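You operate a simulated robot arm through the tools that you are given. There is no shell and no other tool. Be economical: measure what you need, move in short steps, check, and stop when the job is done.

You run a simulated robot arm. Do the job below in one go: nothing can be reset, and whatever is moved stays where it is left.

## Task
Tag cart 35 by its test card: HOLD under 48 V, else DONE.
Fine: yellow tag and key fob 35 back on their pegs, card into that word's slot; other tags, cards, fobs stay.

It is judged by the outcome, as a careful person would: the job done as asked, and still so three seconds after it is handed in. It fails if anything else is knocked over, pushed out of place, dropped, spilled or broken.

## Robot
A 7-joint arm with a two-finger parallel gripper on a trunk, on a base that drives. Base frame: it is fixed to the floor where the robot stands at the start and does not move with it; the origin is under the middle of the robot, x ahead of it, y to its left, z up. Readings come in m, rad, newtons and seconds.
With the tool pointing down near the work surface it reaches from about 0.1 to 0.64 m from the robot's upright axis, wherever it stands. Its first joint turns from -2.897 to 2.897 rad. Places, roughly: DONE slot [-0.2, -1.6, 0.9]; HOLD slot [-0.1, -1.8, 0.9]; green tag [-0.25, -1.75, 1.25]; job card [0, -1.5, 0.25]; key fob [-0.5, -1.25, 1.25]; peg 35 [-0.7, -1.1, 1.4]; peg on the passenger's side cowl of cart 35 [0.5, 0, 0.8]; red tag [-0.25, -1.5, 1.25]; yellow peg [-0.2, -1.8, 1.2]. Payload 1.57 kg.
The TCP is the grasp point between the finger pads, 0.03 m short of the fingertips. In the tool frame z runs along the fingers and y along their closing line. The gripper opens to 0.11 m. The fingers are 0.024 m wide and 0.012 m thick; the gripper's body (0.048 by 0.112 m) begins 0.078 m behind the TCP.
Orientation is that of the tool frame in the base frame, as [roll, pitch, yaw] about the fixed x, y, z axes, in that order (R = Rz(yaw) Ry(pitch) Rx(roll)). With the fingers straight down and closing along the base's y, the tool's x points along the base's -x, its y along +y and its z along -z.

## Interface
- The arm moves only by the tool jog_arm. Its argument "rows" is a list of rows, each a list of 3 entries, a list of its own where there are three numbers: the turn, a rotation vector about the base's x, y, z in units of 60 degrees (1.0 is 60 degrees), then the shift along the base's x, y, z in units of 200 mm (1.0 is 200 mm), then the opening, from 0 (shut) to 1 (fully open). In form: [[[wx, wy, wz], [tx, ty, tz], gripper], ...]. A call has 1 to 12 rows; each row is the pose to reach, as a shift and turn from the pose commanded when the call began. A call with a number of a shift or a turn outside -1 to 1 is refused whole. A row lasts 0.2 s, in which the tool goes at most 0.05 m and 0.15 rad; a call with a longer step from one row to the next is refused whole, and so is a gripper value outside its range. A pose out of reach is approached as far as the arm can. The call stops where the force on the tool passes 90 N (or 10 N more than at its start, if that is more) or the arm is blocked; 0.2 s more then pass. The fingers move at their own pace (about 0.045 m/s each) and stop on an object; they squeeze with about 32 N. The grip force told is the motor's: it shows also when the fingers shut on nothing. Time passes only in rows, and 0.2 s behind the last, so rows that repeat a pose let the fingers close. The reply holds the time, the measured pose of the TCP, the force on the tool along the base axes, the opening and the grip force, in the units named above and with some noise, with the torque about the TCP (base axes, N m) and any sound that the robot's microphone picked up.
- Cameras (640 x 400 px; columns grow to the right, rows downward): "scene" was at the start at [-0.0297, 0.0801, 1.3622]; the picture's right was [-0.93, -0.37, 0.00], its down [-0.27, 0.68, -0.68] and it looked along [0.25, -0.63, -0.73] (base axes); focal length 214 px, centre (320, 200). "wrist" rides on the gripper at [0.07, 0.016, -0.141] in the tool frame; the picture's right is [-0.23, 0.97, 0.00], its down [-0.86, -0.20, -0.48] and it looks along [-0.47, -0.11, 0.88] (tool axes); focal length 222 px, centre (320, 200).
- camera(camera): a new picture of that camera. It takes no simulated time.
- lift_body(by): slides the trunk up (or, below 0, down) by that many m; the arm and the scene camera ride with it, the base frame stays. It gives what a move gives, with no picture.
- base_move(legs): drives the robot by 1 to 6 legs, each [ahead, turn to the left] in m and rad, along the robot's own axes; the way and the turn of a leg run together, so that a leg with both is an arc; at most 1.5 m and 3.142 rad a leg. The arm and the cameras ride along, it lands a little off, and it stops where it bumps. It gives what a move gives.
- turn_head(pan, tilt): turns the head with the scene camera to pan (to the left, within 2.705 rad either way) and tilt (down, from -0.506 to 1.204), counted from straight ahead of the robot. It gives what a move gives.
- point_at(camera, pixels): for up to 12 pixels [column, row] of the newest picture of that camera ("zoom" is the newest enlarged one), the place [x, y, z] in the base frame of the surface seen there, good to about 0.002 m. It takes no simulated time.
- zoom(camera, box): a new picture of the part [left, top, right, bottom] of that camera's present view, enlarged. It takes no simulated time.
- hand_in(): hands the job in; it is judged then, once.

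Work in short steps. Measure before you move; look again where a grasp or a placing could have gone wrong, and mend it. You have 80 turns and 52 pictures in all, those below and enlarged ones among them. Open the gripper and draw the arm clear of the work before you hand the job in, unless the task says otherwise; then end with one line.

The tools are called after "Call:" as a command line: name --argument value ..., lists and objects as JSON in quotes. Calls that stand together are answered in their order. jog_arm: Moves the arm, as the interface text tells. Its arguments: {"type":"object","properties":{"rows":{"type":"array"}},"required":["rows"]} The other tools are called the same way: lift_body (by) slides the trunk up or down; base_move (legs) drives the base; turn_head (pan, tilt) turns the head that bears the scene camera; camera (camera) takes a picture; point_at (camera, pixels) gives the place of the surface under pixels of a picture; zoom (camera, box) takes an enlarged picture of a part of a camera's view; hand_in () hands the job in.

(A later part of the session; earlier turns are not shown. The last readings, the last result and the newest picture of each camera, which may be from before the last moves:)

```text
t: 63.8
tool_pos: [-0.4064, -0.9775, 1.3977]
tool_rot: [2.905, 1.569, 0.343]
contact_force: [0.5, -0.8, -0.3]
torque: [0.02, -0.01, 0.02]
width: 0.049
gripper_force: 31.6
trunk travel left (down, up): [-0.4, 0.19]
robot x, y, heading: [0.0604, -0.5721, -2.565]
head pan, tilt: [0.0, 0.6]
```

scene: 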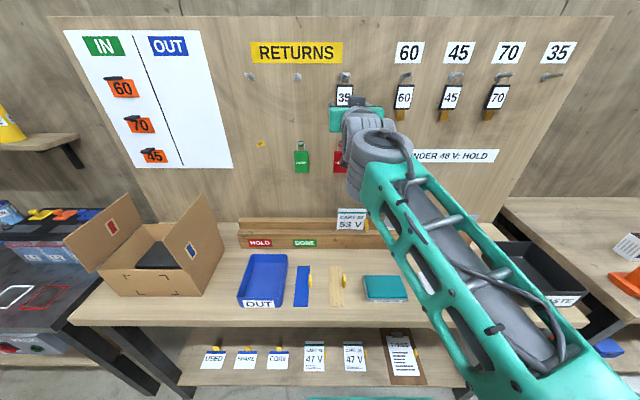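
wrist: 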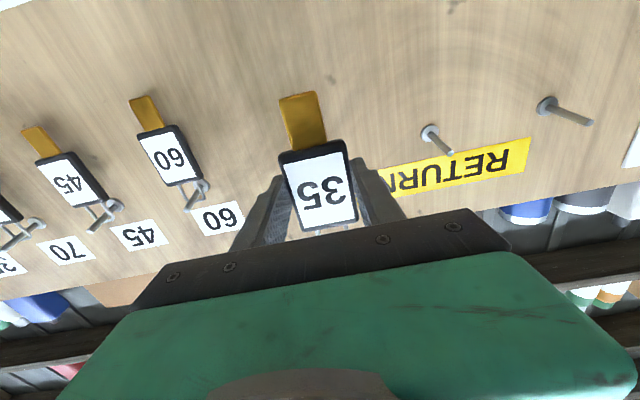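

Landed with heading 0.045 off; correct while driving ahead, then look at peg 35 with the wrist camera.

Call:
base_move --legs '[[0, 0.045], [0.12, 0]]'

Call:
camera --camera "wrist"

```text
t: 65.5
tool_pos: [-0.4879, -1.0695, 1.3973]
tool_rot: [3.095, 1.569, 0.577]
contact_force: [-0.1, 0.8, -1.0]
torque: [-0.04, -0.02, -0.01]
width: 0.0487
gripper_force: 31.9
trunk travel left (down, up): [-0.4, 0.19]
robot x, y, heading: [-0.0367, -0.6443, -2.516]
head pan, tilt: [0.0, 0.6]
```

```text
22 pictures are left
```

wrist: 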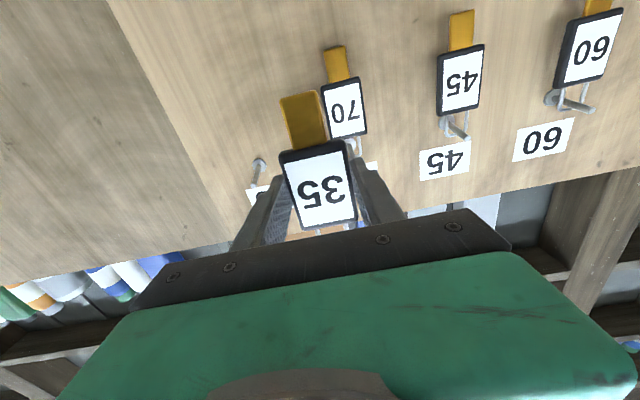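

Peg 35 is at left in the wrist view around (262,175). I move right 0.0975 m and measure the peg.

Call:
jog_arm --rows '[[[0, 0, 0], [-0.1, 0.14, 0], 0], [[0, 0, 0], [-0.2, 0.27, 0], 0], [[0, 0, 0], [-0.283, 0.396, -0.03], 0]]'

Call:
zoom --camera "scene" --box '[220, 20, 420, 145]'

Call:
camera --camera "wrist"

```text
t: 66.3
tool_pos: [-0.5452, -0.9889, 1.3898]
tool_rot: [3.04, 1.566, 0.522]
contact_force: [0.3, 0.5, -0.1]
torque: [-0.01, -0.02, -0.02]
width: 0.0487
gripper_force: 32.1
trunk travel left (down, up): [-0.4, 0.19]
robot x, y, heading: [-0.0362, -0.642, -2.517]
head pan, tilt: [0.0, 0.6]
```

```text
3.20 times, centred on (320, 82) of scene
```

zoom: 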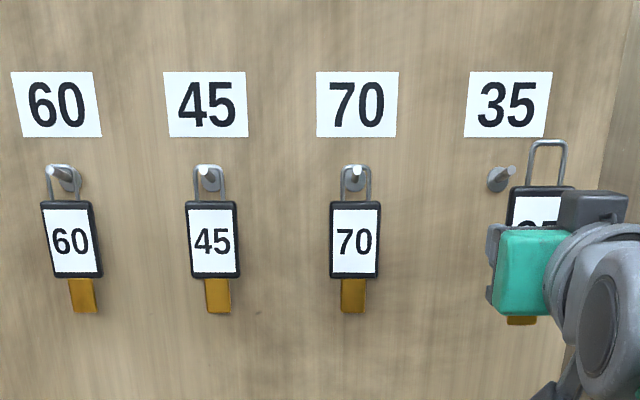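

```text
20 pictures are left
```

wrist: 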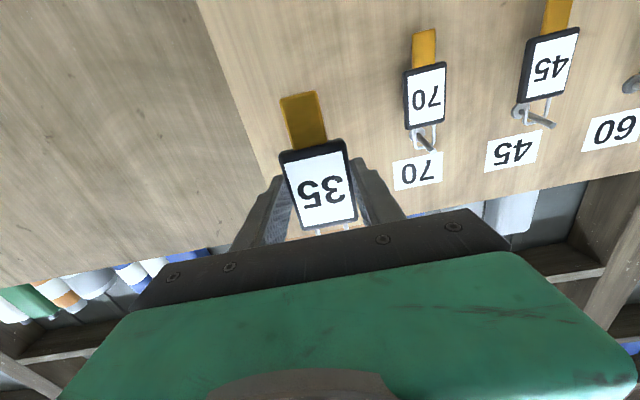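

The zoom shows peg 35's flange (498,180), tip (509,173) and the fob's loop (547,145). I measure them, plus peg 70's for reference.

Call:
point_at --camera "zoom" --pixels '[[509, 173], [497, 180], [502, 177], [547, 143], [530, 165], [565, 165], [357, 172], [353, 172], [523, 205], [208, 172], [353, 167], [460, 240]]'

```text
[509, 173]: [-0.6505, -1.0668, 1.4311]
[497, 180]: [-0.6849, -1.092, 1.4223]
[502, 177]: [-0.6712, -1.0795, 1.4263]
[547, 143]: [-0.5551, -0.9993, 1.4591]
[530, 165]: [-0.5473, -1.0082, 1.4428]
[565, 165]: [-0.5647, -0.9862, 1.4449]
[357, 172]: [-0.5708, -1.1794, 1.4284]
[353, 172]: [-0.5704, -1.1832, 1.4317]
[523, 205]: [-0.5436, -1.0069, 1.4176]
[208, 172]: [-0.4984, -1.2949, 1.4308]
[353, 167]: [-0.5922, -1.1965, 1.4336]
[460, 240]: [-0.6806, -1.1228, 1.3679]
```

Loop (u=-0.488, opening z≈1.42–1.455) lines up with the peg tip (u=-0.4887, z 1.431). I advance 0.151 m, then lower 0.023 m.

Call:
jog_arm --rows '[[[0, 0, 0], [-0.154, -0.11, 0], 0], [[0, 0, 0], [-0.307, -0.22, 0], 0], [[0, 0, 0], [-0.46, -0.33, 0], 0], [[0, 0, 0], [-0.614, -0.44, -0.02], 0], [[0, 0, 0], [-0.614, -0.44, -0.07], 0], [[0, 0, 0], [-0.614, -0.44, -0.115], 0]]'

Call:
zoom --camera "scene" --box '[320, 40, 440, 115]'

```text
t: 67.7
tool_pos: [-0.6659, -1.0764, 1.3678]
tool_rot: [2.999, 1.568, 0.484]
contact_force: [0.0, -0.3, 0.2]
torque: [0.03, -0.01, 0.01]
width: 0.0486
gripper_force: 32.0
trunk travel left (down, up): [-0.4, 0.19]
robot x, y, heading: [-0.0341, -0.6454, -2.518]
head pan, tilt: [0.0, 0.6]
```

```text
5.33 times, centred on (380, 78) of scene
```

zoom: 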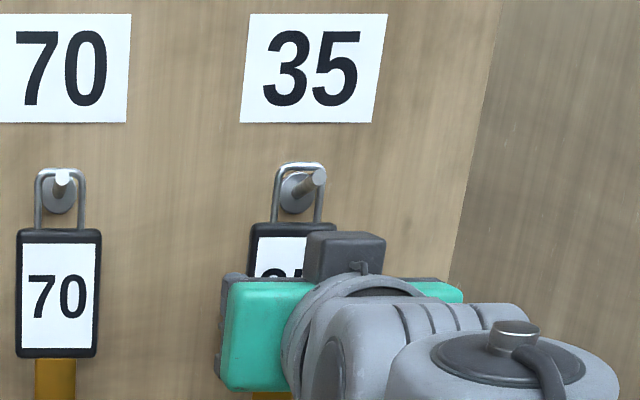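

The peg passes through the loop. I open and retreat straight back.

Call:
jog_arm --rows '[[[0, 0, 0], [0, 0, 0], 0.3], [[0, 0, 0], [0, 0, 0], 0.7], [[0, 0, 0], [0, 0, 0], 0.7], [[0, 0, 0], [0, 0, 0], 0.7], [[0, 0, 0], [0.16, 0.115, 0], 0.7], [[0, 0, 0], [0.33, 0.235, 0], 0.7], [[0, 0, 0], [0.5, 0.36, 0], 0.7], [[0, 0, 0], [0.66, 0.47, 0], 0.7]]'

Call:
camera --camera "wrist"

```text
t: 69.5
tool_pos: [-0.5345, -0.9839, 1.3679]
tool_rot: [3.02, 1.569, 0.504]
contact_force: [0.6, 0.1, -0.1]
torque: [-0.02, -0.02, -0.03]
width: 0.0771
gripper_force: 0.0
trunk travel left (down, up): [-0.4, 0.19]
robot x, y, heading: [-0.0301, -0.6455, -2.514]
head pan, tilt: [0.0, 0.6]
```

```text
18 pictures are left
```

wrist: 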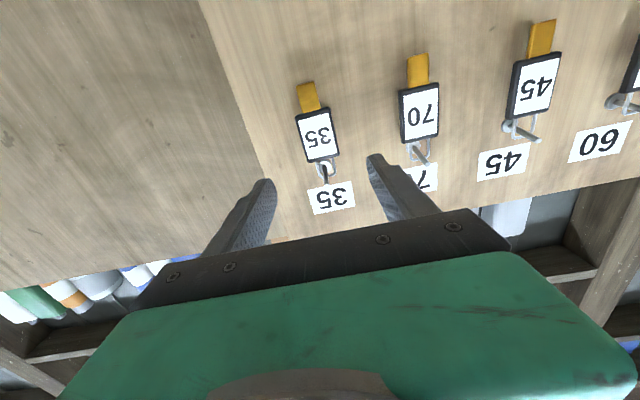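

Fob 35 hangs on peg 35. Next the yellow tag on the cart: I retract the arm and tilt the tool down somewhat, then drive over to face the cart.

Call:
jog_arm --rows '[[[0.072, -0.101, 0], [0.163, 0.116, 0], 0.7], [[0.144, -0.202, 0], [0.325, 0.233, 0], 0.7], [[0.217, -0.302, 0], [0.488, 0.349, 0], 0.7], [[0.289, -0.403, 0], [0.65, 0.466, 0], 0.7], [[0.361, -0.504, 0], [0.813, 0.582, 0], 0.7]]'

Call:
base_move --legs '[[-0.15, 0], [0, -1.571], [0.25, 0]]'

Call:
lift_body --by -0.35

```text
t: 70.7
tool_pos: [-0.3721, -0.8645, 1.3689]
tool_rot: [3.137, 0.918, 0.617]
contact_force: [0.4, -0.2, -0.6]
torque: [-0.01, 0.05, -0.02]
width: 0.077
gripper_force: 0.0
trunk travel left (down, up): [-0.4, 0.19]
robot x, y, heading: [-0.034, -0.6396, -2.518]
head pan, tilt: [0.0, 0.6]
```

```text
t: 77.3
tool_pos: [-0.2796, -0.0127, 1.3698]
tool_rot: [3.136, 0.92, -0.958]
contact_force: [0.4, -0.5, -0.6]
torque: [-0.03, -0.01, -0.03]
width: 0.0769
gripper_force: 0.1
trunk travel left (down, up): [-0.4, 0.19]
robot x, y, heading: [-0.058, -0.3535, 2.185]
head pan, tilt: [0.0, 0.6]
```

```text
t: 80.7
tool_pos: [-0.2787, -0.0128, 1.0188]
tool_rot: [3.136, 0.919, -0.959]
contact_force: [-0.1, 0.3, 0.5]
torque: [0.01, -0.01, 0.01]
width: 0.0773
gripper_force: 0.1
trunk travel left (down, up): [-0.05, 0.54]
robot x, y, heading: [-0.0602, -0.3531, 2.189]
head pan, tilt: [0.0, 0.6]
```

Now I turn to face the cart and look.

Call:
base_move --legs '[[0, -1.57]]'

Call:
camera --camera "scene"

Call:
camera --camera "wrist"

```text
t: 85.0
tool_pos: [0.2807, -0.1356, 1.0195]
tool_rot: [3.138, 0.919, -2.539]
contact_force: [-0.8, -0.4, 0.2]
torque: [0.03, 0.03, -0.02]
width: 0.077
gripper_force: 0.0
trunk travel left (down, up): [-0.05, 0.54]
robot x, y, heading: [-0.059, -0.3524, 0.611]
head pan, tilt: [0.0, 0.6]
```

```text
17 pictures are left
```

scene: 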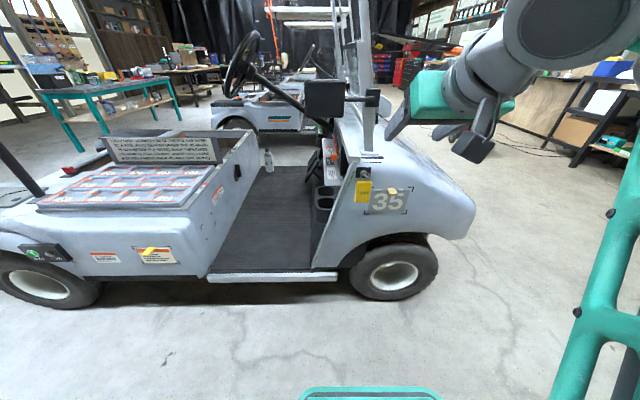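

```text
16 pictures are left
```

wrist: 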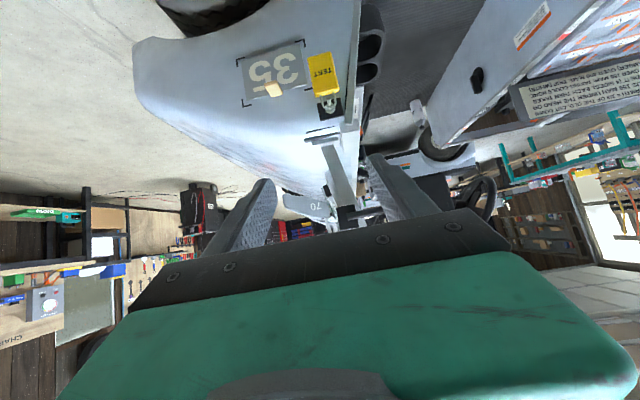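

The yellow tag shows at (323,72) in the wrist view. I measure tag, loop, peg, and cowl surface.

Call:
point_at --camera "wrist" --pixels '[[323, 74], [311, 72], [336, 74], [320, 55], [327, 93], [331, 116], [328, 108], [323, 128], [300, 110], [340, 100], [270, 88], [240, 80]]'

Call:
zoom --camera "scene" --box '[340, 150, 420, 220]'

```text
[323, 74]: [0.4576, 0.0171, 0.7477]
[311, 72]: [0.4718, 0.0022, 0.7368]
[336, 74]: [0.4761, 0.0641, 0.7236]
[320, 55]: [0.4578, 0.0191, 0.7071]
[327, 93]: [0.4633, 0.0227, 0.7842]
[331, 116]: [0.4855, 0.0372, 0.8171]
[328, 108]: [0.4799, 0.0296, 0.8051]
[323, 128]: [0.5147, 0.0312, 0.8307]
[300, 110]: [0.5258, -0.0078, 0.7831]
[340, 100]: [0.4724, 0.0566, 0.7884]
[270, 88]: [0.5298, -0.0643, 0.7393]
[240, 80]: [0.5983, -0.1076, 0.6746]
```

```text
5.71 times, centred on (380, 185) of scene
```

zoom: 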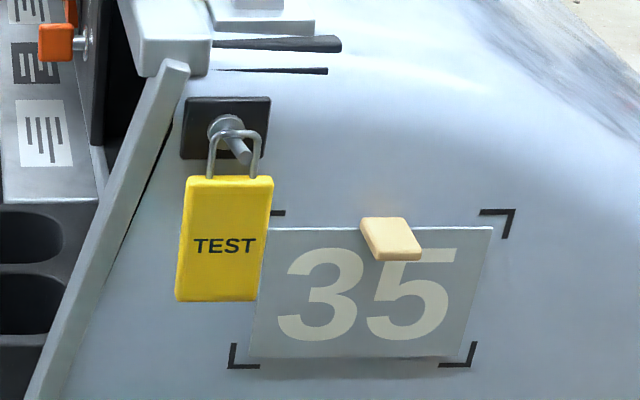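

The number plate with its tab is close to the tag's right edge, so I must stay clear of it. I measure peg axis, tag corners, and plate in this zoom.

Call:
point_at --camera "zoom" --pixels '[[243, 153], [225, 130], [236, 143], [190, 190], [264, 190], [182, 290], [250, 292], [225, 240], [195, 125], [262, 300], [390, 240], [258, 340]]'

```text
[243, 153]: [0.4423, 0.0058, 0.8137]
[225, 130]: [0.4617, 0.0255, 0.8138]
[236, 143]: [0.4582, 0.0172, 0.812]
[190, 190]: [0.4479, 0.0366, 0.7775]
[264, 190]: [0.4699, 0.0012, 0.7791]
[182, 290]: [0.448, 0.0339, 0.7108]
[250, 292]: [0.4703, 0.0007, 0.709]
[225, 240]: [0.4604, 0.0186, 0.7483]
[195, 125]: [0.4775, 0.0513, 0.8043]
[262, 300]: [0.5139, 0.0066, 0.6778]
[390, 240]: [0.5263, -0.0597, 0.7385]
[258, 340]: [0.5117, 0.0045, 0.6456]
```

Tag face spans about 0.042 m, facing about the tool's yaw; the grasp target is near (0.457, 0.018, 0.755). I lower the trunk and descend to a pre-grasp in front of it.

Call:
lift_body --by -0.045

Call:
jog_arm --rows '[[[0, 0, 0], [0.07, 0.074, -0.17], 0.59], [[0, 0, 0], [0.14, 0.148, -0.34], 0.59], [[0, 0, 0], [0.21, 0.222, -0.51], 0.59], [[0, 0, 0], [0.28, 0.297, -0.68], 0.59], [[0, 0, 0], [0.35, 0.371, -0.85], 0.59], [[0, 0, 0], [0.42, 0.445, -1.0], 0.59]]'

```text
t: 85.8
tool_pos: [0.2812, -0.1352, 0.9741]
tool_rot: [3.139, 0.92, -2.541]
contact_force: [-0.1, -0.7, -0.3]
torque: [-0.02, 0.03, 0.0]
width: 0.0769
gripper_force: 0.0
trunk travel left (down, up): [-0.005, 0.585]
robot x, y, heading: [-0.0614, -0.3515, 0.606]
head pan, tilt: [0.0, 0.6]
```

```text
t: 87.2
tool_pos: [0.3628, -0.0455, 0.7744]
tool_rot: [3.137, 0.924, -2.539]
contact_force: [-0.1, 0.1, 0.6]
torque: [0.03, 0.0, 0.02]
width: 0.0649
gripper_force: 0.0
trunk travel left (down, up): [-0.005, 0.585]
robot x, y, heading: [-0.0559, -0.3528, 0.608]
head pan, tilt: [0.0, 0.6]
```

Reached cleanly with the pitch held. Advance 0.112 m to straddle the tag and close.

Call:
jog_arm --rows '[[[0, 0, 0], [0.1, 0.07, -0.1], 0.59], [[0, 0, 0], [0.22, 0.15, -0.1], 0.59], [[0, 0, 0], [0.35, 0.235, -0.1], 0.59], [[0, 0, 0], [0.467, 0.312, -0.1], 0.59], [[0, 0, 0], [0.467, 0.312, -0.1], 0], [[0, 0, 0], [0.467, 0.312, -0.1], 0], [[0, 0, 0], [0.467, 0.312, -0.1], 0], [[0, 0, 0], [0.467, 0.312, -0.1], 0]]'

Call:
zoom --camera "scene" --box '[320, 120, 480, 220]'

```text
t: 89.0
tool_pos: [0.4585, 0.0167, 0.7538]
tool_rot: [3.135, 0.922, -2.54]
contact_force: [1.0, 1.3, 2.7]
torque: [-0.02, 0.1, 0.0]
width: 0.0492
gripper_force: 31.9
trunk travel left (down, up): [-0.005, 0.585]
robot x, y, heading: [-0.0577, -0.3486, 0.602]
head pan, tilt: [0.0, 0.6]
```

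```text
4.00 times, centred on (400, 170) of scene
```

zoom: 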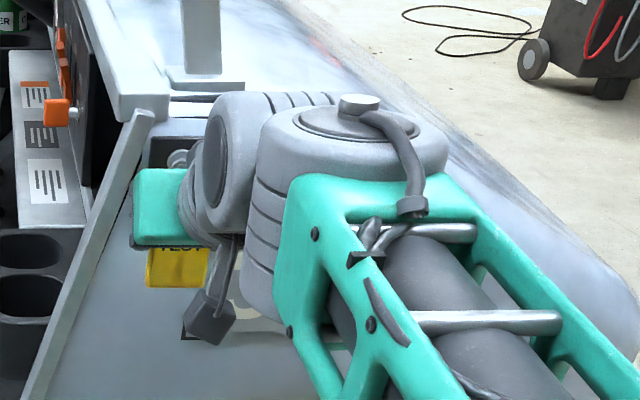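

Gripped (0.049). Lift 12 mm and pull out along the peg.

Call:
jog_arm --rows '[[[0, 0, 0], [0, 0, 0.06], 0], [[0, 0, 0], [-0.1, -0.07, 0.08], 0], [[0, 0, 0], [-0.22, -0.153, 0.1], 0], [[0, 0, 0], [-0.36, -0.25, 0.11], 0], [[0, 0, 0], [-0.52, -0.361, 0.15], 0], [[0, 0, 0], [-0.68, -0.472, 0.3], 0]]'

Call:
camera --camera "wrist"

```text
t: 90.7
tool_pos: [0.3385, -0.0724, 0.7702]
tool_rot: [-3.138, 0.824, -2.542]
contact_force: [-1.0, -0.3, -0.3]
torque: [0.01, 0.01, 0.04]
width: 0.0491
gripper_force: 31.8
trunk travel left (down, up): [-0.005, 0.585]
robot x, y, heading: [-0.0599, -0.3536, 0.608]
head pan, tilt: [0.0, 0.6]
stopped in row 6: the arm was blocked; the commanded pose is now the measured one
```

```text
13 pictures are left
```

wrist: 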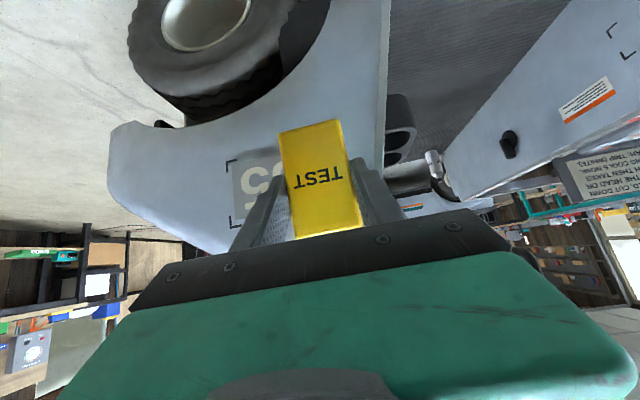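

The yellow tag is free and held. I raise the trunk, then drive along the aisle to the yellow peg's position and face the wall.

Call:
lift_body --by 0.35

Call:
base_move --legs '[[0, -1.56], [1.08, 0], [0, -1.565]]'

```text
t: 94.1
tool_pos: [0.3339, -0.0742, 1.1268]
tool_rot: [-3.14, 0.839, -2.541]
contact_force: [-0.6, 0.4, -0.4]
torque: [0.0, -0.03, 0.01]
width: 0.049
gripper_force: 32.0
trunk travel left (down, up): [-0.355, 0.235]
robot x, y, heading: [-0.0625, -0.3568, 0.604]
head pan, tilt: [0.0, 0.6]
```

```text
t: 107.2
tool_pos: [0.1939, -1.5228, 1.127]
tool_rot: [-3.14, 0.839, 0.625]
contact_force: [0.2, 0.8, -0.6]
torque: [0.0, 0.0, -0.01]
width: 0.0492
gripper_force: 31.1
trunk travel left (down, up): [-0.355, 0.235]
robot x, y, heading: [0.5835, -1.2342, -2.513]
head pan, tilt: [0.0, 0.6]
```

Well aligned (u=-1.351 vs. peg -1.362). Drive 0.2 m ahead, re-level the tag, and raise it; then look.

Call:
base_move --legs '[[0.2, -0.006]]'

Call:
jog_arm --rows '[[[-0.02, 0.03, 0], [0, 0, 0.15], 0], [[-0.046, 0.064, 0], [0, 0, 0.26], 0]]'

Call:
zoom --camera "scene" --box '[240, 60, 400, 180]'

```text
t: 108.8
tool_pos: [0.0308, -1.637, 1.1265]
tool_rot: [-3.139, 0.837, 0.622]
contact_force: [1.3, -0.4, 0.1]
torque: [0.03, 0.0, 0.01]
width: 0.0492
gripper_force: 32.6
trunk travel left (down, up): [-0.355, 0.235]
robot x, y, heading: [0.4168, -1.3489, -2.514]
head pan, tilt: [0.0, 0.6]
```

```text
t: 109.4
tool_pos: [0.0269, -1.6378, 1.1701]
tool_rot: [-3.138, 0.903, 0.622]
contact_force: [0.6, -0.3, 0.4]
torque: [0.01, -0.02, 0.0]
width: 0.0489
gripper_force: 31.9
trunk travel left (down, up): [-0.355, 0.235]
robot x, y, heading: [0.4194, -1.3488, -2.519]
head pan, tilt: [0.0, 0.6]
```

```text
3.33 times, centred on (320, 120) of scene
```

zoom: 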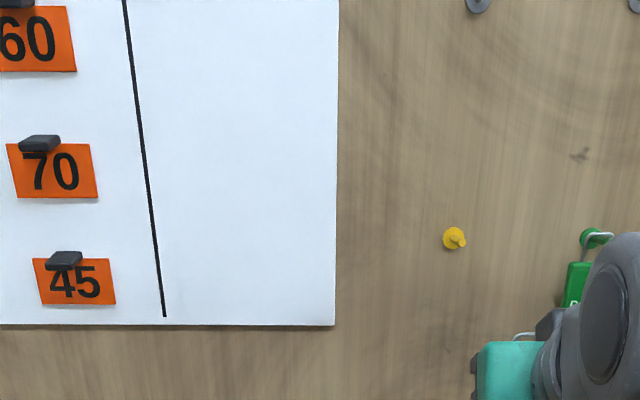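

Peg tip appears at (461,241) and the tag's loop top at (526,334). I measure.

Call:
point_at --camera "zoom" --pixels '[[461, 242], [457, 239], [449, 233], [525, 334], [516, 337], [534, 334], [400, 200], [500, 360], [597, 236], [588, 234], [590, 290], [575, 265]]'

Call:
camera --camera "wrist"

```text
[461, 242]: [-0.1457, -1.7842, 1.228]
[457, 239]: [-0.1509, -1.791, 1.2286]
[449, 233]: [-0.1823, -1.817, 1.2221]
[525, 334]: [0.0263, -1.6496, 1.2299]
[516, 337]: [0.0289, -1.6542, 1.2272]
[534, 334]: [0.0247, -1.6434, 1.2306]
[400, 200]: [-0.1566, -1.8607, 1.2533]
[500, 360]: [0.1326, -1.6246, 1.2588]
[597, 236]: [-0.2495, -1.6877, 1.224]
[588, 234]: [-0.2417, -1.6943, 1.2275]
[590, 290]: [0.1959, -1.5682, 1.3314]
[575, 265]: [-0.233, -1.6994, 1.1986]
```

```text
11 pictures are left
```

wrist: 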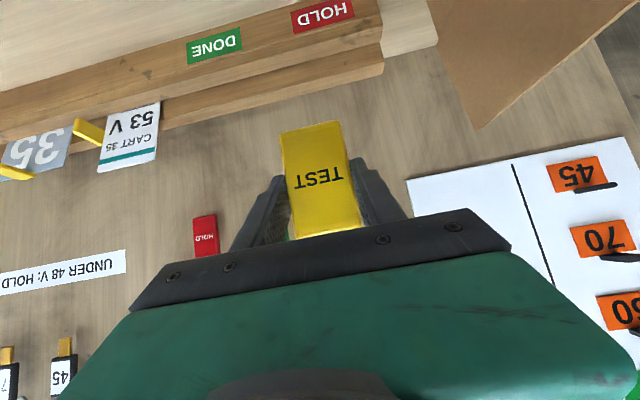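

Loop center is at about u=-1.354, opening z≈1.201–1.226; peg tip at u=-1.367, z 1.228, s 1.157. I move to just in front of the tip with 16 mm raise and check.

Call:
jog_arm --rows '[[[0, 0, 0], [-0.14, -0.13, 0.05], 0], [[0, 0, 0], [-0.29, -0.25, 0.083], 0], [[0, 0, 0], [-0.44, -0.37, 0.083], 0], [[0, 0, 0], [-0.59, -0.49, 0.083], 0], [[0, 0, 0], [-0.735, -0.606, 0.083], 0]]'

Call:
zoom --camera "scene" --box '[310, 100, 390, 150]'

```text
t: 110.6
tool_pos: [-0.1177, -1.7615, 1.1934]
tool_rot: [-3.139, 0.918, 0.621]
contact_force: [0.8, 0.6, 0.3]
torque: [0.01, -0.01, 0.02]
width: 0.049
gripper_force: 31.3
trunk travel left (down, up): [-0.355, 0.235]
robot x, y, heading: [0.4212, -1.3519, -2.511]
head pan, tilt: [0.0, 0.6]
```

```text
8.00 times, centred on (350, 125) of scene
```

zoom: 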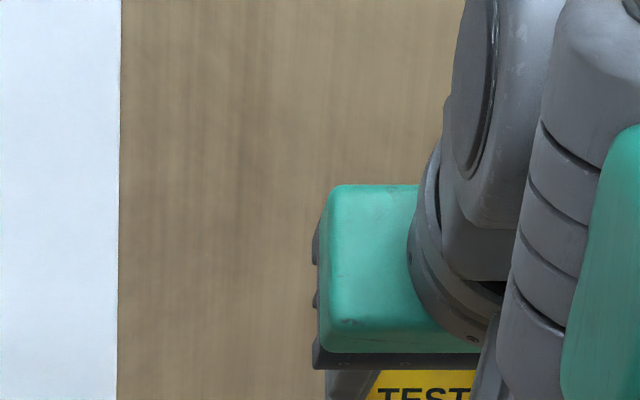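

The hand hides the loop from the camera. Height reads 7 mm above plan, so I lower 7 mm first, then advance 54 mm, watching force.

Call:
jog_arm --rows '[[[0, 0, 0], [-0.008, 0.012, -0.035], 0], [[0, 0, 0], [-0.06, -0.03, -0.035], 0], [[0, 0, 0], [-0.12, -0.07, -0.035], 0], [[0, 0, 0], [-0.18, -0.11, -0.035], 0], [[0, 0, 0], [-0.228, -0.145, -0.035], 0]]'

```text
t: 111.8
tool_pos: [-0.1602, -1.7868, 1.186]
tool_rot: [-3.141, 0.918, 0.622]
contact_force: [-0.3, -0.9, -2.6]
torque: [0.02, -0.02, 0.01]
width: 0.0491
gripper_force: 32.0
trunk travel left (down, up): [-0.355, 0.235]
robot x, y, heading: [0.4195, -1.3502, -2.513]
head pan, tilt: [0.0, 0.6]
```

A small downward force (-2.6 N) appears. I lower 10 mm and see whether the loop rests on the peg (upward force).

Call:
jog_arm --rows '[[[0, 0, 0], [0, 0, -0.025], 0], [[0, 0, 0], [0, 0, -0.05], 0]]'

```text
t: 112.4
tool_pos: [-0.1614, -1.7872, 1.1768]
tool_rot: [-3.141, 0.92, 0.622]
contact_force: [0.1, -0.6, -0.3]
torque: [0.0, 0.02, 0.04]
width: 0.0491
gripper_force: 31.9
trunk travel left (down, up): [-0.355, 0.235]
robot x, y, heading: [0.4179, -1.3522, -2.515]
head pan, tilt: [0.0, 0.6]
```

Force vanished. Lower a few mm more in small steps to find the resting contact.

Call:
jog_arm --rows '[[[0, 0, 0], [0, 0, -0.015], 0], [[0, 0, 0], [0, 0, -0.03], 0]]'

Call:
jog_arm --rows '[[[0, 0, 0], [0, 0, -0.02], 0], [[0, 0, 0], [0, 0, -0.035], 0]]'

```text
t: 113.0
tool_pos: [-0.1616, -1.787, 1.1715]
tool_rot: [-3.14, 0.92, 0.62]
contact_force: [-0.5, -1.1, 0.9]
torque: [0.0, -0.01, -0.02]
width: 0.0492
gripper_force: 32.0
trunk travel left (down, up): [-0.355, 0.235]
robot x, y, heading: [0.4183, -1.3512, -2.519]
head pan, tilt: [0.0, 0.6]
```

```text
t: 113.6
tool_pos: [-0.1611, -1.7872, 1.1695]
tool_rot: [-3.14, 0.93, 0.621]
contact_force: [-5.8, -5.6, 14.5]
torque: [0.22, -0.27, -0.04]
width: 0.0489
gripper_force: 31.8
trunk travel left (down, up): [-0.355, 0.235]
robot x, y, heading: [0.4214, -1.3494, -2.513]
head pan, tilt: [0.0, 0.6]
```

The loop rests on the tilted peg (14.5 N up, pushing inward). Relax 3 mm, open, and withdraw slowly.

Call:
jog_arm --rows '[[[0, 0, 0], [0, 0, 0.015], 0], [[0, 0, 0], [0, 0, 0.015], 0.3], [[0, 0, 0], [0, 0, 0.015], 0.62], [[0, 0, 0], [0, 0, 0.015], 0.62], [[0, 0, 0], [0.1, 0.07, 0.015], 0.62], [[0, 0, 0], [0.25, 0.18, 0.015], 0.62], [[0, 0, 0], [0.42, 0.3, 0.015], 0.62], [[0, 0, 0], [0.59, 0.42, 0.015], 0.62], [[0, 0, 0], [0.75, 0.54, 0.015], 0.62]]'

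Call:
camera --camera "wrist"

```text
t: 115.6
tool_pos: [-0.008, -1.6785, 1.168]
tool_rot: [-3.141, 0.92, 0.623]
contact_force: [-0.7, -0.1, 0.2]
torque: [-0.01, -0.02, 0.0]
width: 0.0683
gripper_force: 0.1
trunk travel left (down, up): [-0.355, 0.235]
robot x, y, heading: [0.4188, -1.3513, -2.516]
head pan, tilt: [0.0, 0.6]
```

```text
9 pictures are left
```

wrist: 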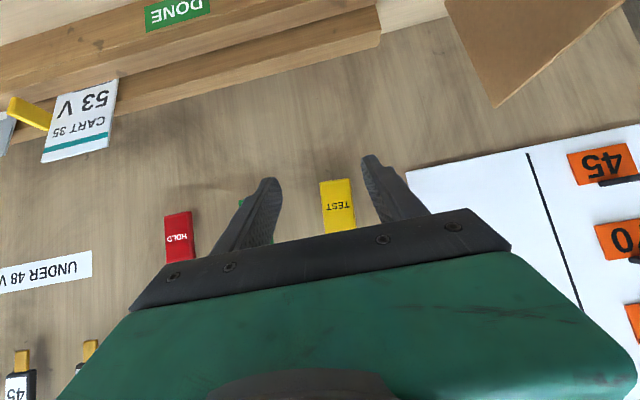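

The yellow tag hangs on its peg. The green tag is at u≈-1.224; I shift right 0.136 m, then advance and grip it with the same geometry.

Call:
jog_arm --rows '[[[0, 0, 0], [-0.1, 0.139, 0], 0.6], [[0, 0, 0], [-0.2, 0.277, 0], 0.6], [[0, 0, 0], [-0.3, 0.416, 0], 0.6], [[0, 0, 0], [-0.396, 0.553, -0.01], 0.6], [[0, 0, 0], [-0.396, 0.553, -0.01], 0.6]]'

Call:
camera --camera "wrist"

```text
t: 116.8
tool_pos: [-0.0907, -1.5676, 1.1668]
tool_rot: [-3.141, 0.922, 0.622]
contact_force: [0.7, -0.3, 0.3]
torque: [-0.02, 0.02, 0.01]
width: 0.0658
gripper_force: 0.0
trunk travel left (down, up): [-0.355, 0.235]
robot x, y, heading: [0.4202, -1.3535, -2.514]
head pan, tilt: [0.0, 0.6]
```

```text
8 pictures are left
```

wrist: 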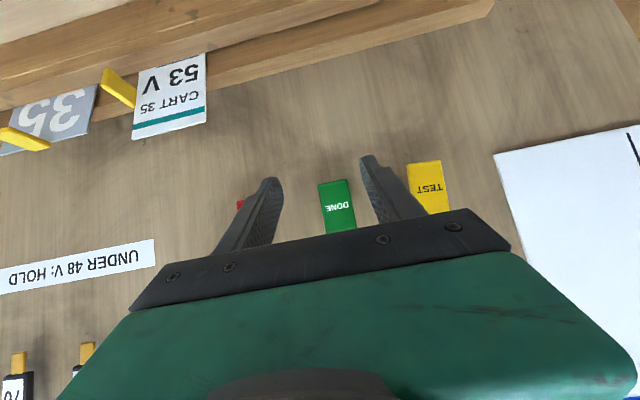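

Green DONE tag is centred between the fingers at (337,207); I measure its edges before advancing, plus the rack card and its tab while in view.

Call:
point_at --camera "wrist" --pixels '[[337, 207], [322, 212], [353, 205], [336, 183], [425, 190], [175, 95], [118, 88], [112, 78], [128, 100], [200, 90], [137, 105], [170, 60]]'

```text
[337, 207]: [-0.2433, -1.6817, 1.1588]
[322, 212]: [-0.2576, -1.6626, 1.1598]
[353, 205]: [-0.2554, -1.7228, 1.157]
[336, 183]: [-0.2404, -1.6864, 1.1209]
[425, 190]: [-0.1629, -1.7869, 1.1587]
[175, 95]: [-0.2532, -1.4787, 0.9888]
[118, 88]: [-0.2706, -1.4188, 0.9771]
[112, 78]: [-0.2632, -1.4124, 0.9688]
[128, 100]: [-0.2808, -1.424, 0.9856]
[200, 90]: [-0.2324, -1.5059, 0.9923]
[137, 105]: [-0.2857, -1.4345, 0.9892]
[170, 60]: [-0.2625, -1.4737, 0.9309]
```

Green tag centre u=-1.2256, face s=1.1765. Advance 0.185 m and close.

Call:
jog_arm --rows '[[[0, 0, 0], [-0.148, -0.111, 0], 0.6], [[0, 0, 0], [-0.296, -0.222, 0], 0.6], [[0, 0, 0], [-0.444, -0.333, 0], 0.6], [[0, 0, 0], [-0.592, -0.444, 0], 0.6], [[0, 0, 0], [-0.74, -0.555, 0], 0.6], [[0, 0, 0], [-0.74, -0.555, 0], 0], [[0, 0, 0], [-0.74, -0.555, 0], 0], [[0, 0, 0], [-0.74, -0.555, 0], 0], [[0, 0, 0], [-0.74, -0.555, 0], 0]]'

```text
t: 118.8
tool_pos: [-0.2373, -1.6804, 1.1648]
tool_rot: [-3.14, 0.921, 0.624]
contact_force: [0.0, -1.3, 1.7]
torque: [0.03, -0.05, -0.01]
width: 0.0487
gripper_force: 32.2
trunk travel left (down, up): [-0.355, 0.235]
robot x, y, heading: [0.4188, -1.3491, -2.512]
head pan, tilt: [0.0, 0.6]
```

Gripped. Lift 12 mm and slide out along the peg.

Call:
jog_arm --rows '[[[0, 0, 0], [0, 0, 0.06], 0], [[0, 0, 0], [0.11, 0.08, 0.1], 0], [[0, 0, 0], [0.22, 0.16, 0.13], 0], [[0, 0, 0], [0.36, 0.26, 0.13], 0], [[0, 0, 0], [0.52, 0.37, 0.13], 0], [[0, 0, 0], [0.68, 0.49, 0.13], 0], [[0, 0, 0], [0.84, 0.6, 0.13], 0]]'

Call:
camera --camera "wrist"

```text
t: 120.4
tool_pos: [-0.07, -1.5572, 1.19]
tool_rot: [-3.14, 0.922, 0.621]
contact_force: [0.1, -0.1, 0.5]
torque: [0.02, 0.0, 0.04]
width: 0.0486
gripper_force: 31.9
trunk travel left (down, up): [-0.355, 0.235]
robot x, y, heading: [0.4179, -1.3486, -2.519]
head pan, tilt: [0.0, 0.6]
```

```text
7 pictures are left
```

wrist: 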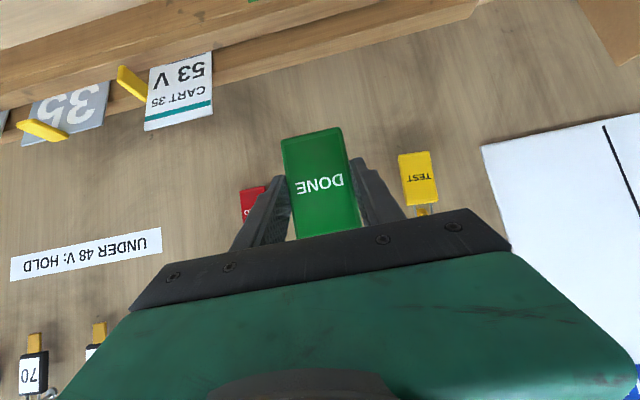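

Green tag is free; red and yellow still hang. Now drive back to the cart: reverse, turn, run along the aisle, lower the trunk, then face the cart.

Call:
base_move --legs '[[-0.165, 0], [0, -1.571], [1.12, 0]]'

Call:
lift_body --by -0.35

Call:
base_move --legs '[[0, -1.57]]'

```text
t: 131.2
tool_pos: [-0.3372, 0.1523, 1.1906]
tool_rot: [-3.138, 0.923, -0.927]
contact_force: [0.3, -0.2, -0.6]
torque: [0.01, -0.02, 0.0]
width: 0.0488
gripper_force: 31.8
trunk travel left (down, up): [-0.355, 0.235]
robot x, y, heading: [-0.1174, -0.3355, 2.218]
head pan, tilt: [0.0, 0.6]
```

```text
t: 134.6
tool_pos: [-0.3372, 0.1504, 0.842]
tool_rot: [-3.14, 0.918, -0.927]
contact_force: [0.2, 0.2, -0.2]
torque: [0.01, -0.01, -0.03]
width: 0.0489
gripper_force: 31.8
trunk travel left (down, up): [-0.005, 0.585]
robot x, y, heading: [-0.1194, -0.3347, 2.216]
head pan, tilt: [0.0, 0.6]
```

```text
t: 138.8
tool_pos: [0.3704, -0.1234, 0.8415]
tool_rot: [-3.14, 0.92, -2.514]
contact_force: [-0.6, -0.5, -0.5]
torque: [-0.01, 0.01, 0.0]
width: 0.0485
gripper_force: 32.2
trunk travel left (down, up): [-0.005, 0.585]
robot x, y, heading: [-0.1168, -0.3343, 0.627]
head pan, tilt: [0.0, 0.6]
```

The arm is near the cart, d=0.233. Drive 0.04 m closer, then pre-position with the loop in front of the peg.

Call:
base_move --legs '[[0.04, 0]]'

```text
t: 139.7
tool_pos: [0.4023, -0.1009, 0.8409]
tool_rot: [-3.139, 0.92, -2.516]
contact_force: [0.0, -0.4, -0.2]
torque: [-0.01, 0.03, 0.01]
width: 0.0488
gripper_force: 31.9
trunk travel left (down, up): [-0.005, 0.585]
robot x, y, heading: [-0.0899, -0.3122, 0.634]
head pan, tilt: [0.0, 0.6]
```

Shift left 63 mm, down 77 mm, forward 18 mm, then check alignment.

Call:
jog_arm --rows '[[[0, 0, -0.007], [-0.035, 0.1, -0.13], 0], [[0, 0, -0.014], [-0.07, 0.2, -0.26], 0], [[0, 0, -0.022], [-0.106, 0.31, -0.385], 0], [[0, 0, -0.022], [-0.106, 0.31, -0.385], 0]]'

Call:
zoom --camera "scene" --box '[300, 130, 440, 220]'

```text
t: 140.7
tool_pos: [0.3828, -0.0413, 0.7635]
tool_rot: [-3.14, 0.921, -2.537]
contact_force: [0.1, -0.4, -0.6]
torque: [0.0, -0.01, 0.02]
width: 0.0487
gripper_force: 32.2
trunk travel left (down, up): [-0.005, 0.585]
robot x, y, heading: [-0.0858, -0.3108, 0.627]
head pan, tilt: [0.0, 0.6]
```

```text
4.44 times, centred on (370, 175) of scene
```

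zoom: 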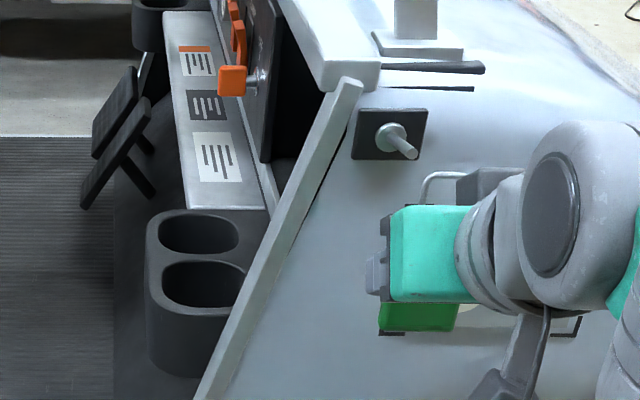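

Loop's left side at (421,190), top (440,173), peg tip (412,152), flange (390,137). I measure these.

Call:
point_at --camera "zoom" --pixels '[[411, 152], [402, 145], [390, 136], [445, 173], [428, 178], [421, 190], [458, 174], [421, 198], [393, 325], [450, 320], [363, 120], [415, 156]]'

```text
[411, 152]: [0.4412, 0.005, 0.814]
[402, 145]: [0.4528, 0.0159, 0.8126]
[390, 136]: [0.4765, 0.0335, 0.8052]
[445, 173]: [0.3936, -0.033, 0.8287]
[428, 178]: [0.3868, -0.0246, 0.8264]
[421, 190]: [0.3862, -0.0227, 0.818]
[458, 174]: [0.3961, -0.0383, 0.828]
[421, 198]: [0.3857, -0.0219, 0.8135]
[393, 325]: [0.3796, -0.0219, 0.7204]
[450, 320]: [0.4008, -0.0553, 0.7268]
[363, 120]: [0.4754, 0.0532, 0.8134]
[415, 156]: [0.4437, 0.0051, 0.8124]
```

Loop centre l≈0.252 vs peg 0.2465 → shift left 5.5 mm; heights match. Advance 0.095 m.

Call:
jog_arm --rows '[[[0, 0, 0], [-0.016, 0.022, 0], 0], [[0, 0, 0], [0.08, 0.09, 0], 0], [[0, 0, 0], [0.18, 0.16, 0], 0], [[0, 0, 0], [0.28, 0.227, 0], 0], [[0, 0, 0], [0.374, 0.293, 0], 0]]'

Call:
jog_arm --rows '[[[0, 0, 0], [0, 0, -0.03], 0], [[0, 0, 0], [0, 0, -0.06], 0]]'

```text
t: 141.9
tool_pos: [0.4577, 0.0192, 0.7628]
tool_rot: [-3.139, 0.921, -2.539]
contact_force: [-0.1, -0.3, -0.7]
torque: [-0.04, 0.03, 0.04]
width: 0.049
gripper_force: 32.2
trunk travel left (down, up): [-0.005, 0.585]
robot x, y, heading: [-0.0858, -0.311, 0.631]
head pan, tilt: [0.0, 0.6]
```

```text
t: 142.5
tool_pos: [0.457, 0.0195, 0.7535]
tool_rot: [-3.139, 0.919, -2.539]
contact_force: [-0.5, -1.0, 0.1]
torque: [-0.04, 0.02, -0.01]
width: 0.0488
gripper_force: 32.2
trunk travel left (down, up): [-0.005, 0.585]
robot x, y, heading: [-0.0908, -0.3107, 0.631]
head pan, tilt: [0.0, 0.6]
```

Lower a little further to find the loop's contact.

Call:
jog_arm --rows '[[[0, 0, 0], [0, 0, -0.02], 0], [[0, 0, 0], [0, 0, -0.035], 0]]'

```text
t: 143.1
tool_pos: [0.4578, 0.0187, 0.7472]
tool_rot: [-3.138, 0.927, -2.537]
contact_force: [4.0, 2.5, 8.8]
torque: [-0.12, 0.17, 0.0]
width: 0.0489
gripper_force: 31.8
trunk travel left (down, up): [-0.005, 0.585]
robot x, y, heading: [-0.0852, -0.3109, 0.625]
head pan, tilt: [0.0, 0.6]
```

The loop rests on the peg (8.8 N up). Relax 2 mm, open, and back away; then check.

Call:
jog_arm --rows '[[[0, 0, 0], [0, 0, 0.01], 0], [[0, 0, 0], [0, 0, 0.01], 0.3], [[0, 0, 0], [0, 0, 0.01], 0.59], [[0, 0, 0], [0, 0, 0.01], 0.59], [[0, 0, 0], [-0.1, -0.07, 0.01], 0.59], [[0, 0, 0], [-0.25, -0.174, 0.02], 0.59], [[0, 0, 0], [-0.41, -0.285, 0.1], 0.59], [[0, 0, 0], [-0.55, -0.38, 0.25], 0.59]]'

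Call:
camera --camera "wrist"

```text
t: 144.9
tool_pos: [0.3475, -0.0577, 0.7947]
tool_rot: [3.141, 0.918, -2.538]
contact_force: [0.4, 0.8, 0.0]
torque: [0.01, -0.02, -0.03]
width: 0.065
gripper_force: 0.1
trunk travel left (down, up): [-0.005, 0.585]
robot x, y, heading: [-0.0886, -0.3137, 0.625]
head pan, tilt: [0.0, 0.6]
```

```text
5 pictures are left
```

wrist: 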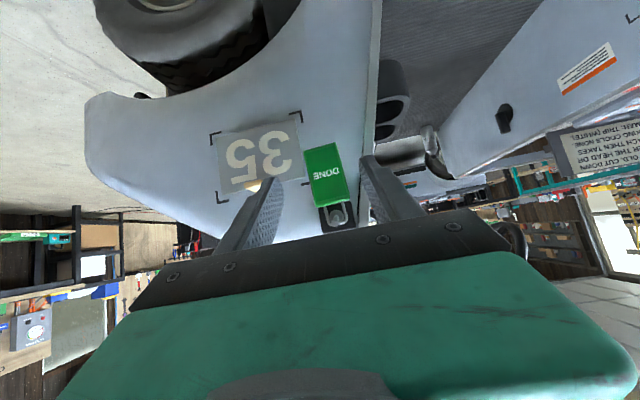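

Green DONE hangs on the cart's peg and the number plate is intact. Now the card: raise the trunk and drive to u≈-1.10 facing the wall.

Call:
lift_body --by 0.23

Call:
base_move --legs '[[0, -1.58], [0.9, 0], [0, -1.565]]'

```text
t: 147.3
tool_pos: [0.3462, -0.0585, 1.025]
tool_rot: [-3.138, 0.922, -2.538]
contact_force: [1.0, 0.1, -0.3]
torque: [-0.02, 0.02, 0.02]
width: 0.065
gripper_force: 0.1
trunk travel left (down, up): [-0.235, 0.355]
robot x, y, heading: [-0.0875, -0.3121, 0.63]
head pan, tilt: [0.0, 0.6]
```

```text
t: 159.7
tool_pos: [0.0346, -1.2911, 1.0251]
tool_rot: [-3.141, 0.919, 0.62]
contact_force: [-0.3, -0.2, -0.5]
torque: [-0.01, 0.0, 0.03]
width: 0.0649
gripper_force: 0.1
trunk travel left (down, up): [-0.235, 0.355]
robot x, y, heading: [0.4643, -1.0351, -2.496]
head pan, tilt: [0.0, 0.6]
```

Drive 0.2 m ahead, then move to a pre-grasp in front of the card's tab and look through the wrist camera.

Call:
base_move --legs '[[0.2, 0]]'

Call:
jog_arm --rows '[[[0, 0, 0], [-0.12, 0.16, 0], 0.3], [[0, 0, 0], [-0.23, 0.32, 0], 0.3]]'

Call:
camera --camera "wrist"

```text
t: 161.3
tool_pos: [-0.1252, -1.4124, 1.0258]
tool_rot: [-3.141, 0.921, 0.618]
contact_force: [-0.9, -0.1, 0.2]
torque: [0.0, 0.01, -0.01]
width: 0.0648
gripper_force: 0.1
trunk travel left (down, up): [-0.235, 0.355]
robot x, y, heading: [0.3055, -1.1538, -2.493]
head pan, tilt: [0.0, 0.6]
```

```text
t: 161.9
tool_pos: [-0.1736, -1.3481, 1.0254]
tool_rot: [-3.14, 0.923, 0.618]
contact_force: [-0.1, 0.8, 0.7]
torque: [0.01, 0.03, -0.04]
width: 0.0331
gripper_force: 0.0
trunk travel left (down, up): [-0.235, 0.355]
robot x, y, heading: [0.304, -1.1533, -2.501]
head pan, tilt: [0.0, 0.6]
```

```text
4 pictures are left
```

wrist: 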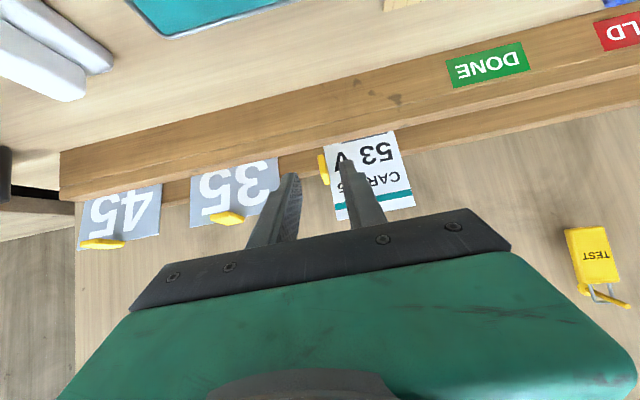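

The tab shows at (323,169) between the fingers. I measure tab extents, card edges, groove boards, and the DONE label.

Call:
point_at --camera "wrist" --pixels '[[323, 169], [320, 156], [326, 183], [328, 150], [385, 136], [410, 200], [450, 105], [450, 112], [450, 122], [450, 90], [487, 63], [405, 160]]'

Call:
zoom --camera "wrist" --box '[280, 30, 560, 205]'

```text
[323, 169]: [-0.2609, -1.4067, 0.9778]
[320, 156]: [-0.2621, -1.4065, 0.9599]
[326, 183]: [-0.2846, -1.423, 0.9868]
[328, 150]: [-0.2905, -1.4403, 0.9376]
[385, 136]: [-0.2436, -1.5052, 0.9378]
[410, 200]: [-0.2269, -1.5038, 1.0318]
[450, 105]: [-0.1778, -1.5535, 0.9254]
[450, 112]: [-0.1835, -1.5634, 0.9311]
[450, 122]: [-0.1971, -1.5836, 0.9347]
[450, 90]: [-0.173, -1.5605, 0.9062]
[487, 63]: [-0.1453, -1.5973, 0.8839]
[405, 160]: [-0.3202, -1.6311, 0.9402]
```

```text
2.29 times, centred on (420, 118) of wrist
```

zoom: 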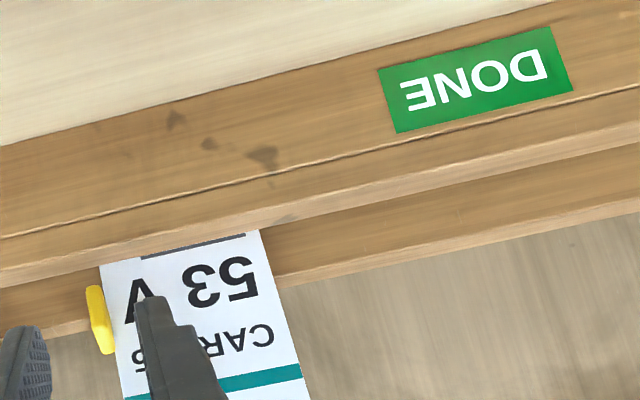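

Tab spans s 1.031–1.06, z 0.955–0.987 at u≈-0.994; the TCP is at u=-0.995. I advance to s=1.031, z=0.983 and close gently on it.

Call:
jog_arm --rows '[[[0, 0, 0], [-0.142, -0.102, -0.07], 0.3], [[0, 0, 0], [-0.285, -0.204, -0.14], 0.3], [[0, 0, 0], [-0.427, -0.306, -0.212], 0.3], [[0, 0, 0], [-0.427, -0.306, -0.212], 0], [[0, 0, 0], [-0.427, -0.306, -0.212], 0], [[0, 0, 0], [-0.427, -0.306, -0.212], 0]]'

```text
t: 163.3
tool_pos: [-0.2587, -1.4113, 0.9822]
tool_rot: [-3.141, 0.921, 0.616]
contact_force: [-1.4, -0.1, 1.3]
torque: [-0.13, 0.09, -0.14]
width: 0.0079
gripper_force: 26.1
trunk travel left (down, up): [-0.235, 0.355]
robot x, y, heading: [0.3056, -1.1524, -2.499]
head pan, tilt: [0.0, 0.6]
```

Gripped the tab (8 mm). Lift 65 mm along the card's slight lean.

Call:
jog_arm --rows '[[[0, 0, 0], [0.01, 0.008, 0.1], 0], [[0, 0, 0], [0.02, 0.016, 0.2], 0], [[0, 0, 0], [0.037, 0.026, 0.325], 0], [[0, 0, 0], [0.037, 0.026, 0.325], 0]]'

Call:
camera --camera "wrist"

```text
t: 164.3
tool_pos: [-0.2508, -1.4049, 1.05]
tool_rot: [-3.14, 0.919, 0.618]
contact_force: [-0.6, 1.0, -0.4]
torque: [0.01, 0.0, 0.03]
width: 0.0077
gripper_force: 26.7
trunk travel left (down, up): [-0.235, 0.355]
robot x, y, heading: [0.3075, -1.1542, -2.498]
head pan, tilt: [0.0, 0.6]
```

```text
2 pictures are left
```

wrist: 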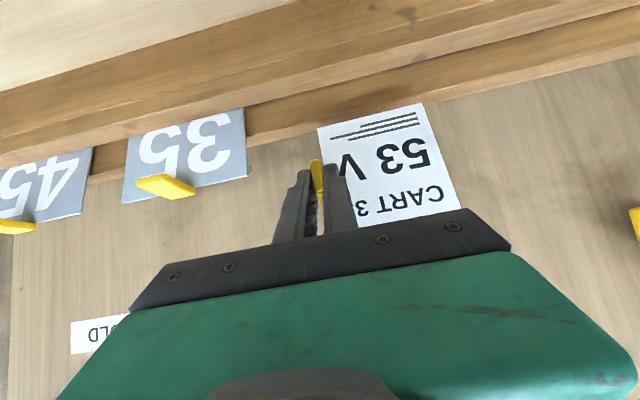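

The card is free and upright. I measure its lower corners and the boards' edges.

Call:
point_at --camera "wrist" --pixels '[[321, 132], [421, 107], [450, 185], [350, 185], [500, 45], [500, 36], [500, 31], [500, 60], [500, 75], [500, 52], [500, 20], [500, 85]]'

```text
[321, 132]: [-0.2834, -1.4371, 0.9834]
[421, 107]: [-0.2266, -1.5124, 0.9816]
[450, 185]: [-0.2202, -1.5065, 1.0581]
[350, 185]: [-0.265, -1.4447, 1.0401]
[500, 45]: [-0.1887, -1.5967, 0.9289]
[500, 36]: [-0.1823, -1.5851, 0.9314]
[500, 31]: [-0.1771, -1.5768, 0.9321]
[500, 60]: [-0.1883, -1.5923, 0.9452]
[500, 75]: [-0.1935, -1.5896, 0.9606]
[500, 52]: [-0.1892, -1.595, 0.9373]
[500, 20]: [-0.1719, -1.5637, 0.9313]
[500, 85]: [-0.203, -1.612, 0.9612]
```

Groove is s≈1.072–1.0815; the card's bottom is at 1.0655. I move left 0.163 m to centre it over DONE, shift in 10.5 mm with a slight yaw trim.

Call:
jog_arm --rows '[[[0, 0, 0], [0.118, -0.165, 0], 0], [[0, 0, 0], [0.237, -0.331, 0], 0], [[0, 0, -0.01], [0.355, -0.497, 0], 0], [[0, 0, -0.02], [0.474, -0.663, 0], 0], [[0, 0, -0.02], [0.432, -0.693, 0], 0], [[0, 0, -0.02], [0.432, -0.693, 0], 0]]'

Call:
zoom --camera "wrist" --box '[280, 20, 520, 170]'

```text
t: 165.7
tool_pos: [-0.1638, -1.5424, 1.0468]
tool_rot: [-3.14, 0.92, 0.597]
contact_force: [0.7, -0.1, 0.2]
torque: [0.0, 0.04, 0.03]
width: 0.0078
gripper_force: 26.8
trunk travel left (down, up): [-0.235, 0.355]
robot x, y, heading: [0.3064, -1.1538, -2.493]
head pan, tilt: [0.0, 0.6]
```

```text
2.67 times, centred on (400, 95) of wrist
5 turns are left
```

zoom: 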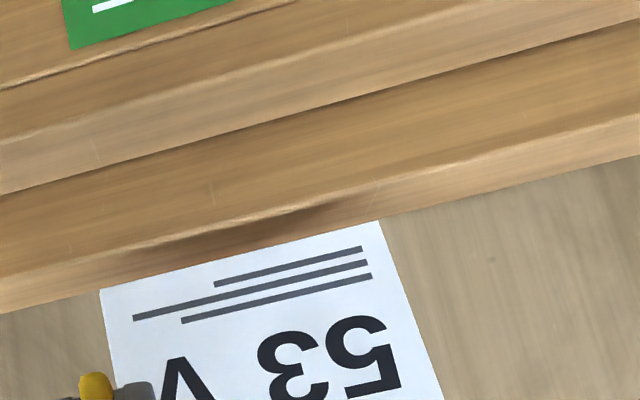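

Five turns left. The card is aligned over the groove behind DONE (s=1.031 as in the original seat); I lower 62 mm and check the force.

Call:
jog_arm --rows '[[[0, 0, 0], [0, 0, -0.08], 0], [[0, 0, 0], [0, 0, -0.15], 0], [[0, 0, 0], [0, 0, -0.2], 0], [[0, 0, 0], [0, 0, -0.25], 0], [[0, 0, 0], [0, 0, -0.29], 0], [[0, 0, 0], [0, 0, -0.31], 0]]'

Call:
point_at --camera "wrist" --pixels '[[321, 132], [421, 107]]'

```text
t: 167.1
tool_pos: [-0.1634, -1.5437, 0.9866]
tool_rot: [-3.14, 0.923, 0.597]
contact_force: [0.0, -0.4, 1.4]
torque: [-0.09, -0.04, 0.15]
width: 0.0076
gripper_force: 26.8
trunk travel left (down, up): [-0.235, 0.355]
robot x, y, heading: [0.3032, -1.1545, -2.498]
head pan, tilt: [0.0, 0.6]
```

```text
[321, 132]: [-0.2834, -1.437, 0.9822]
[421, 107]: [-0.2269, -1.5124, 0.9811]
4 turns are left
```

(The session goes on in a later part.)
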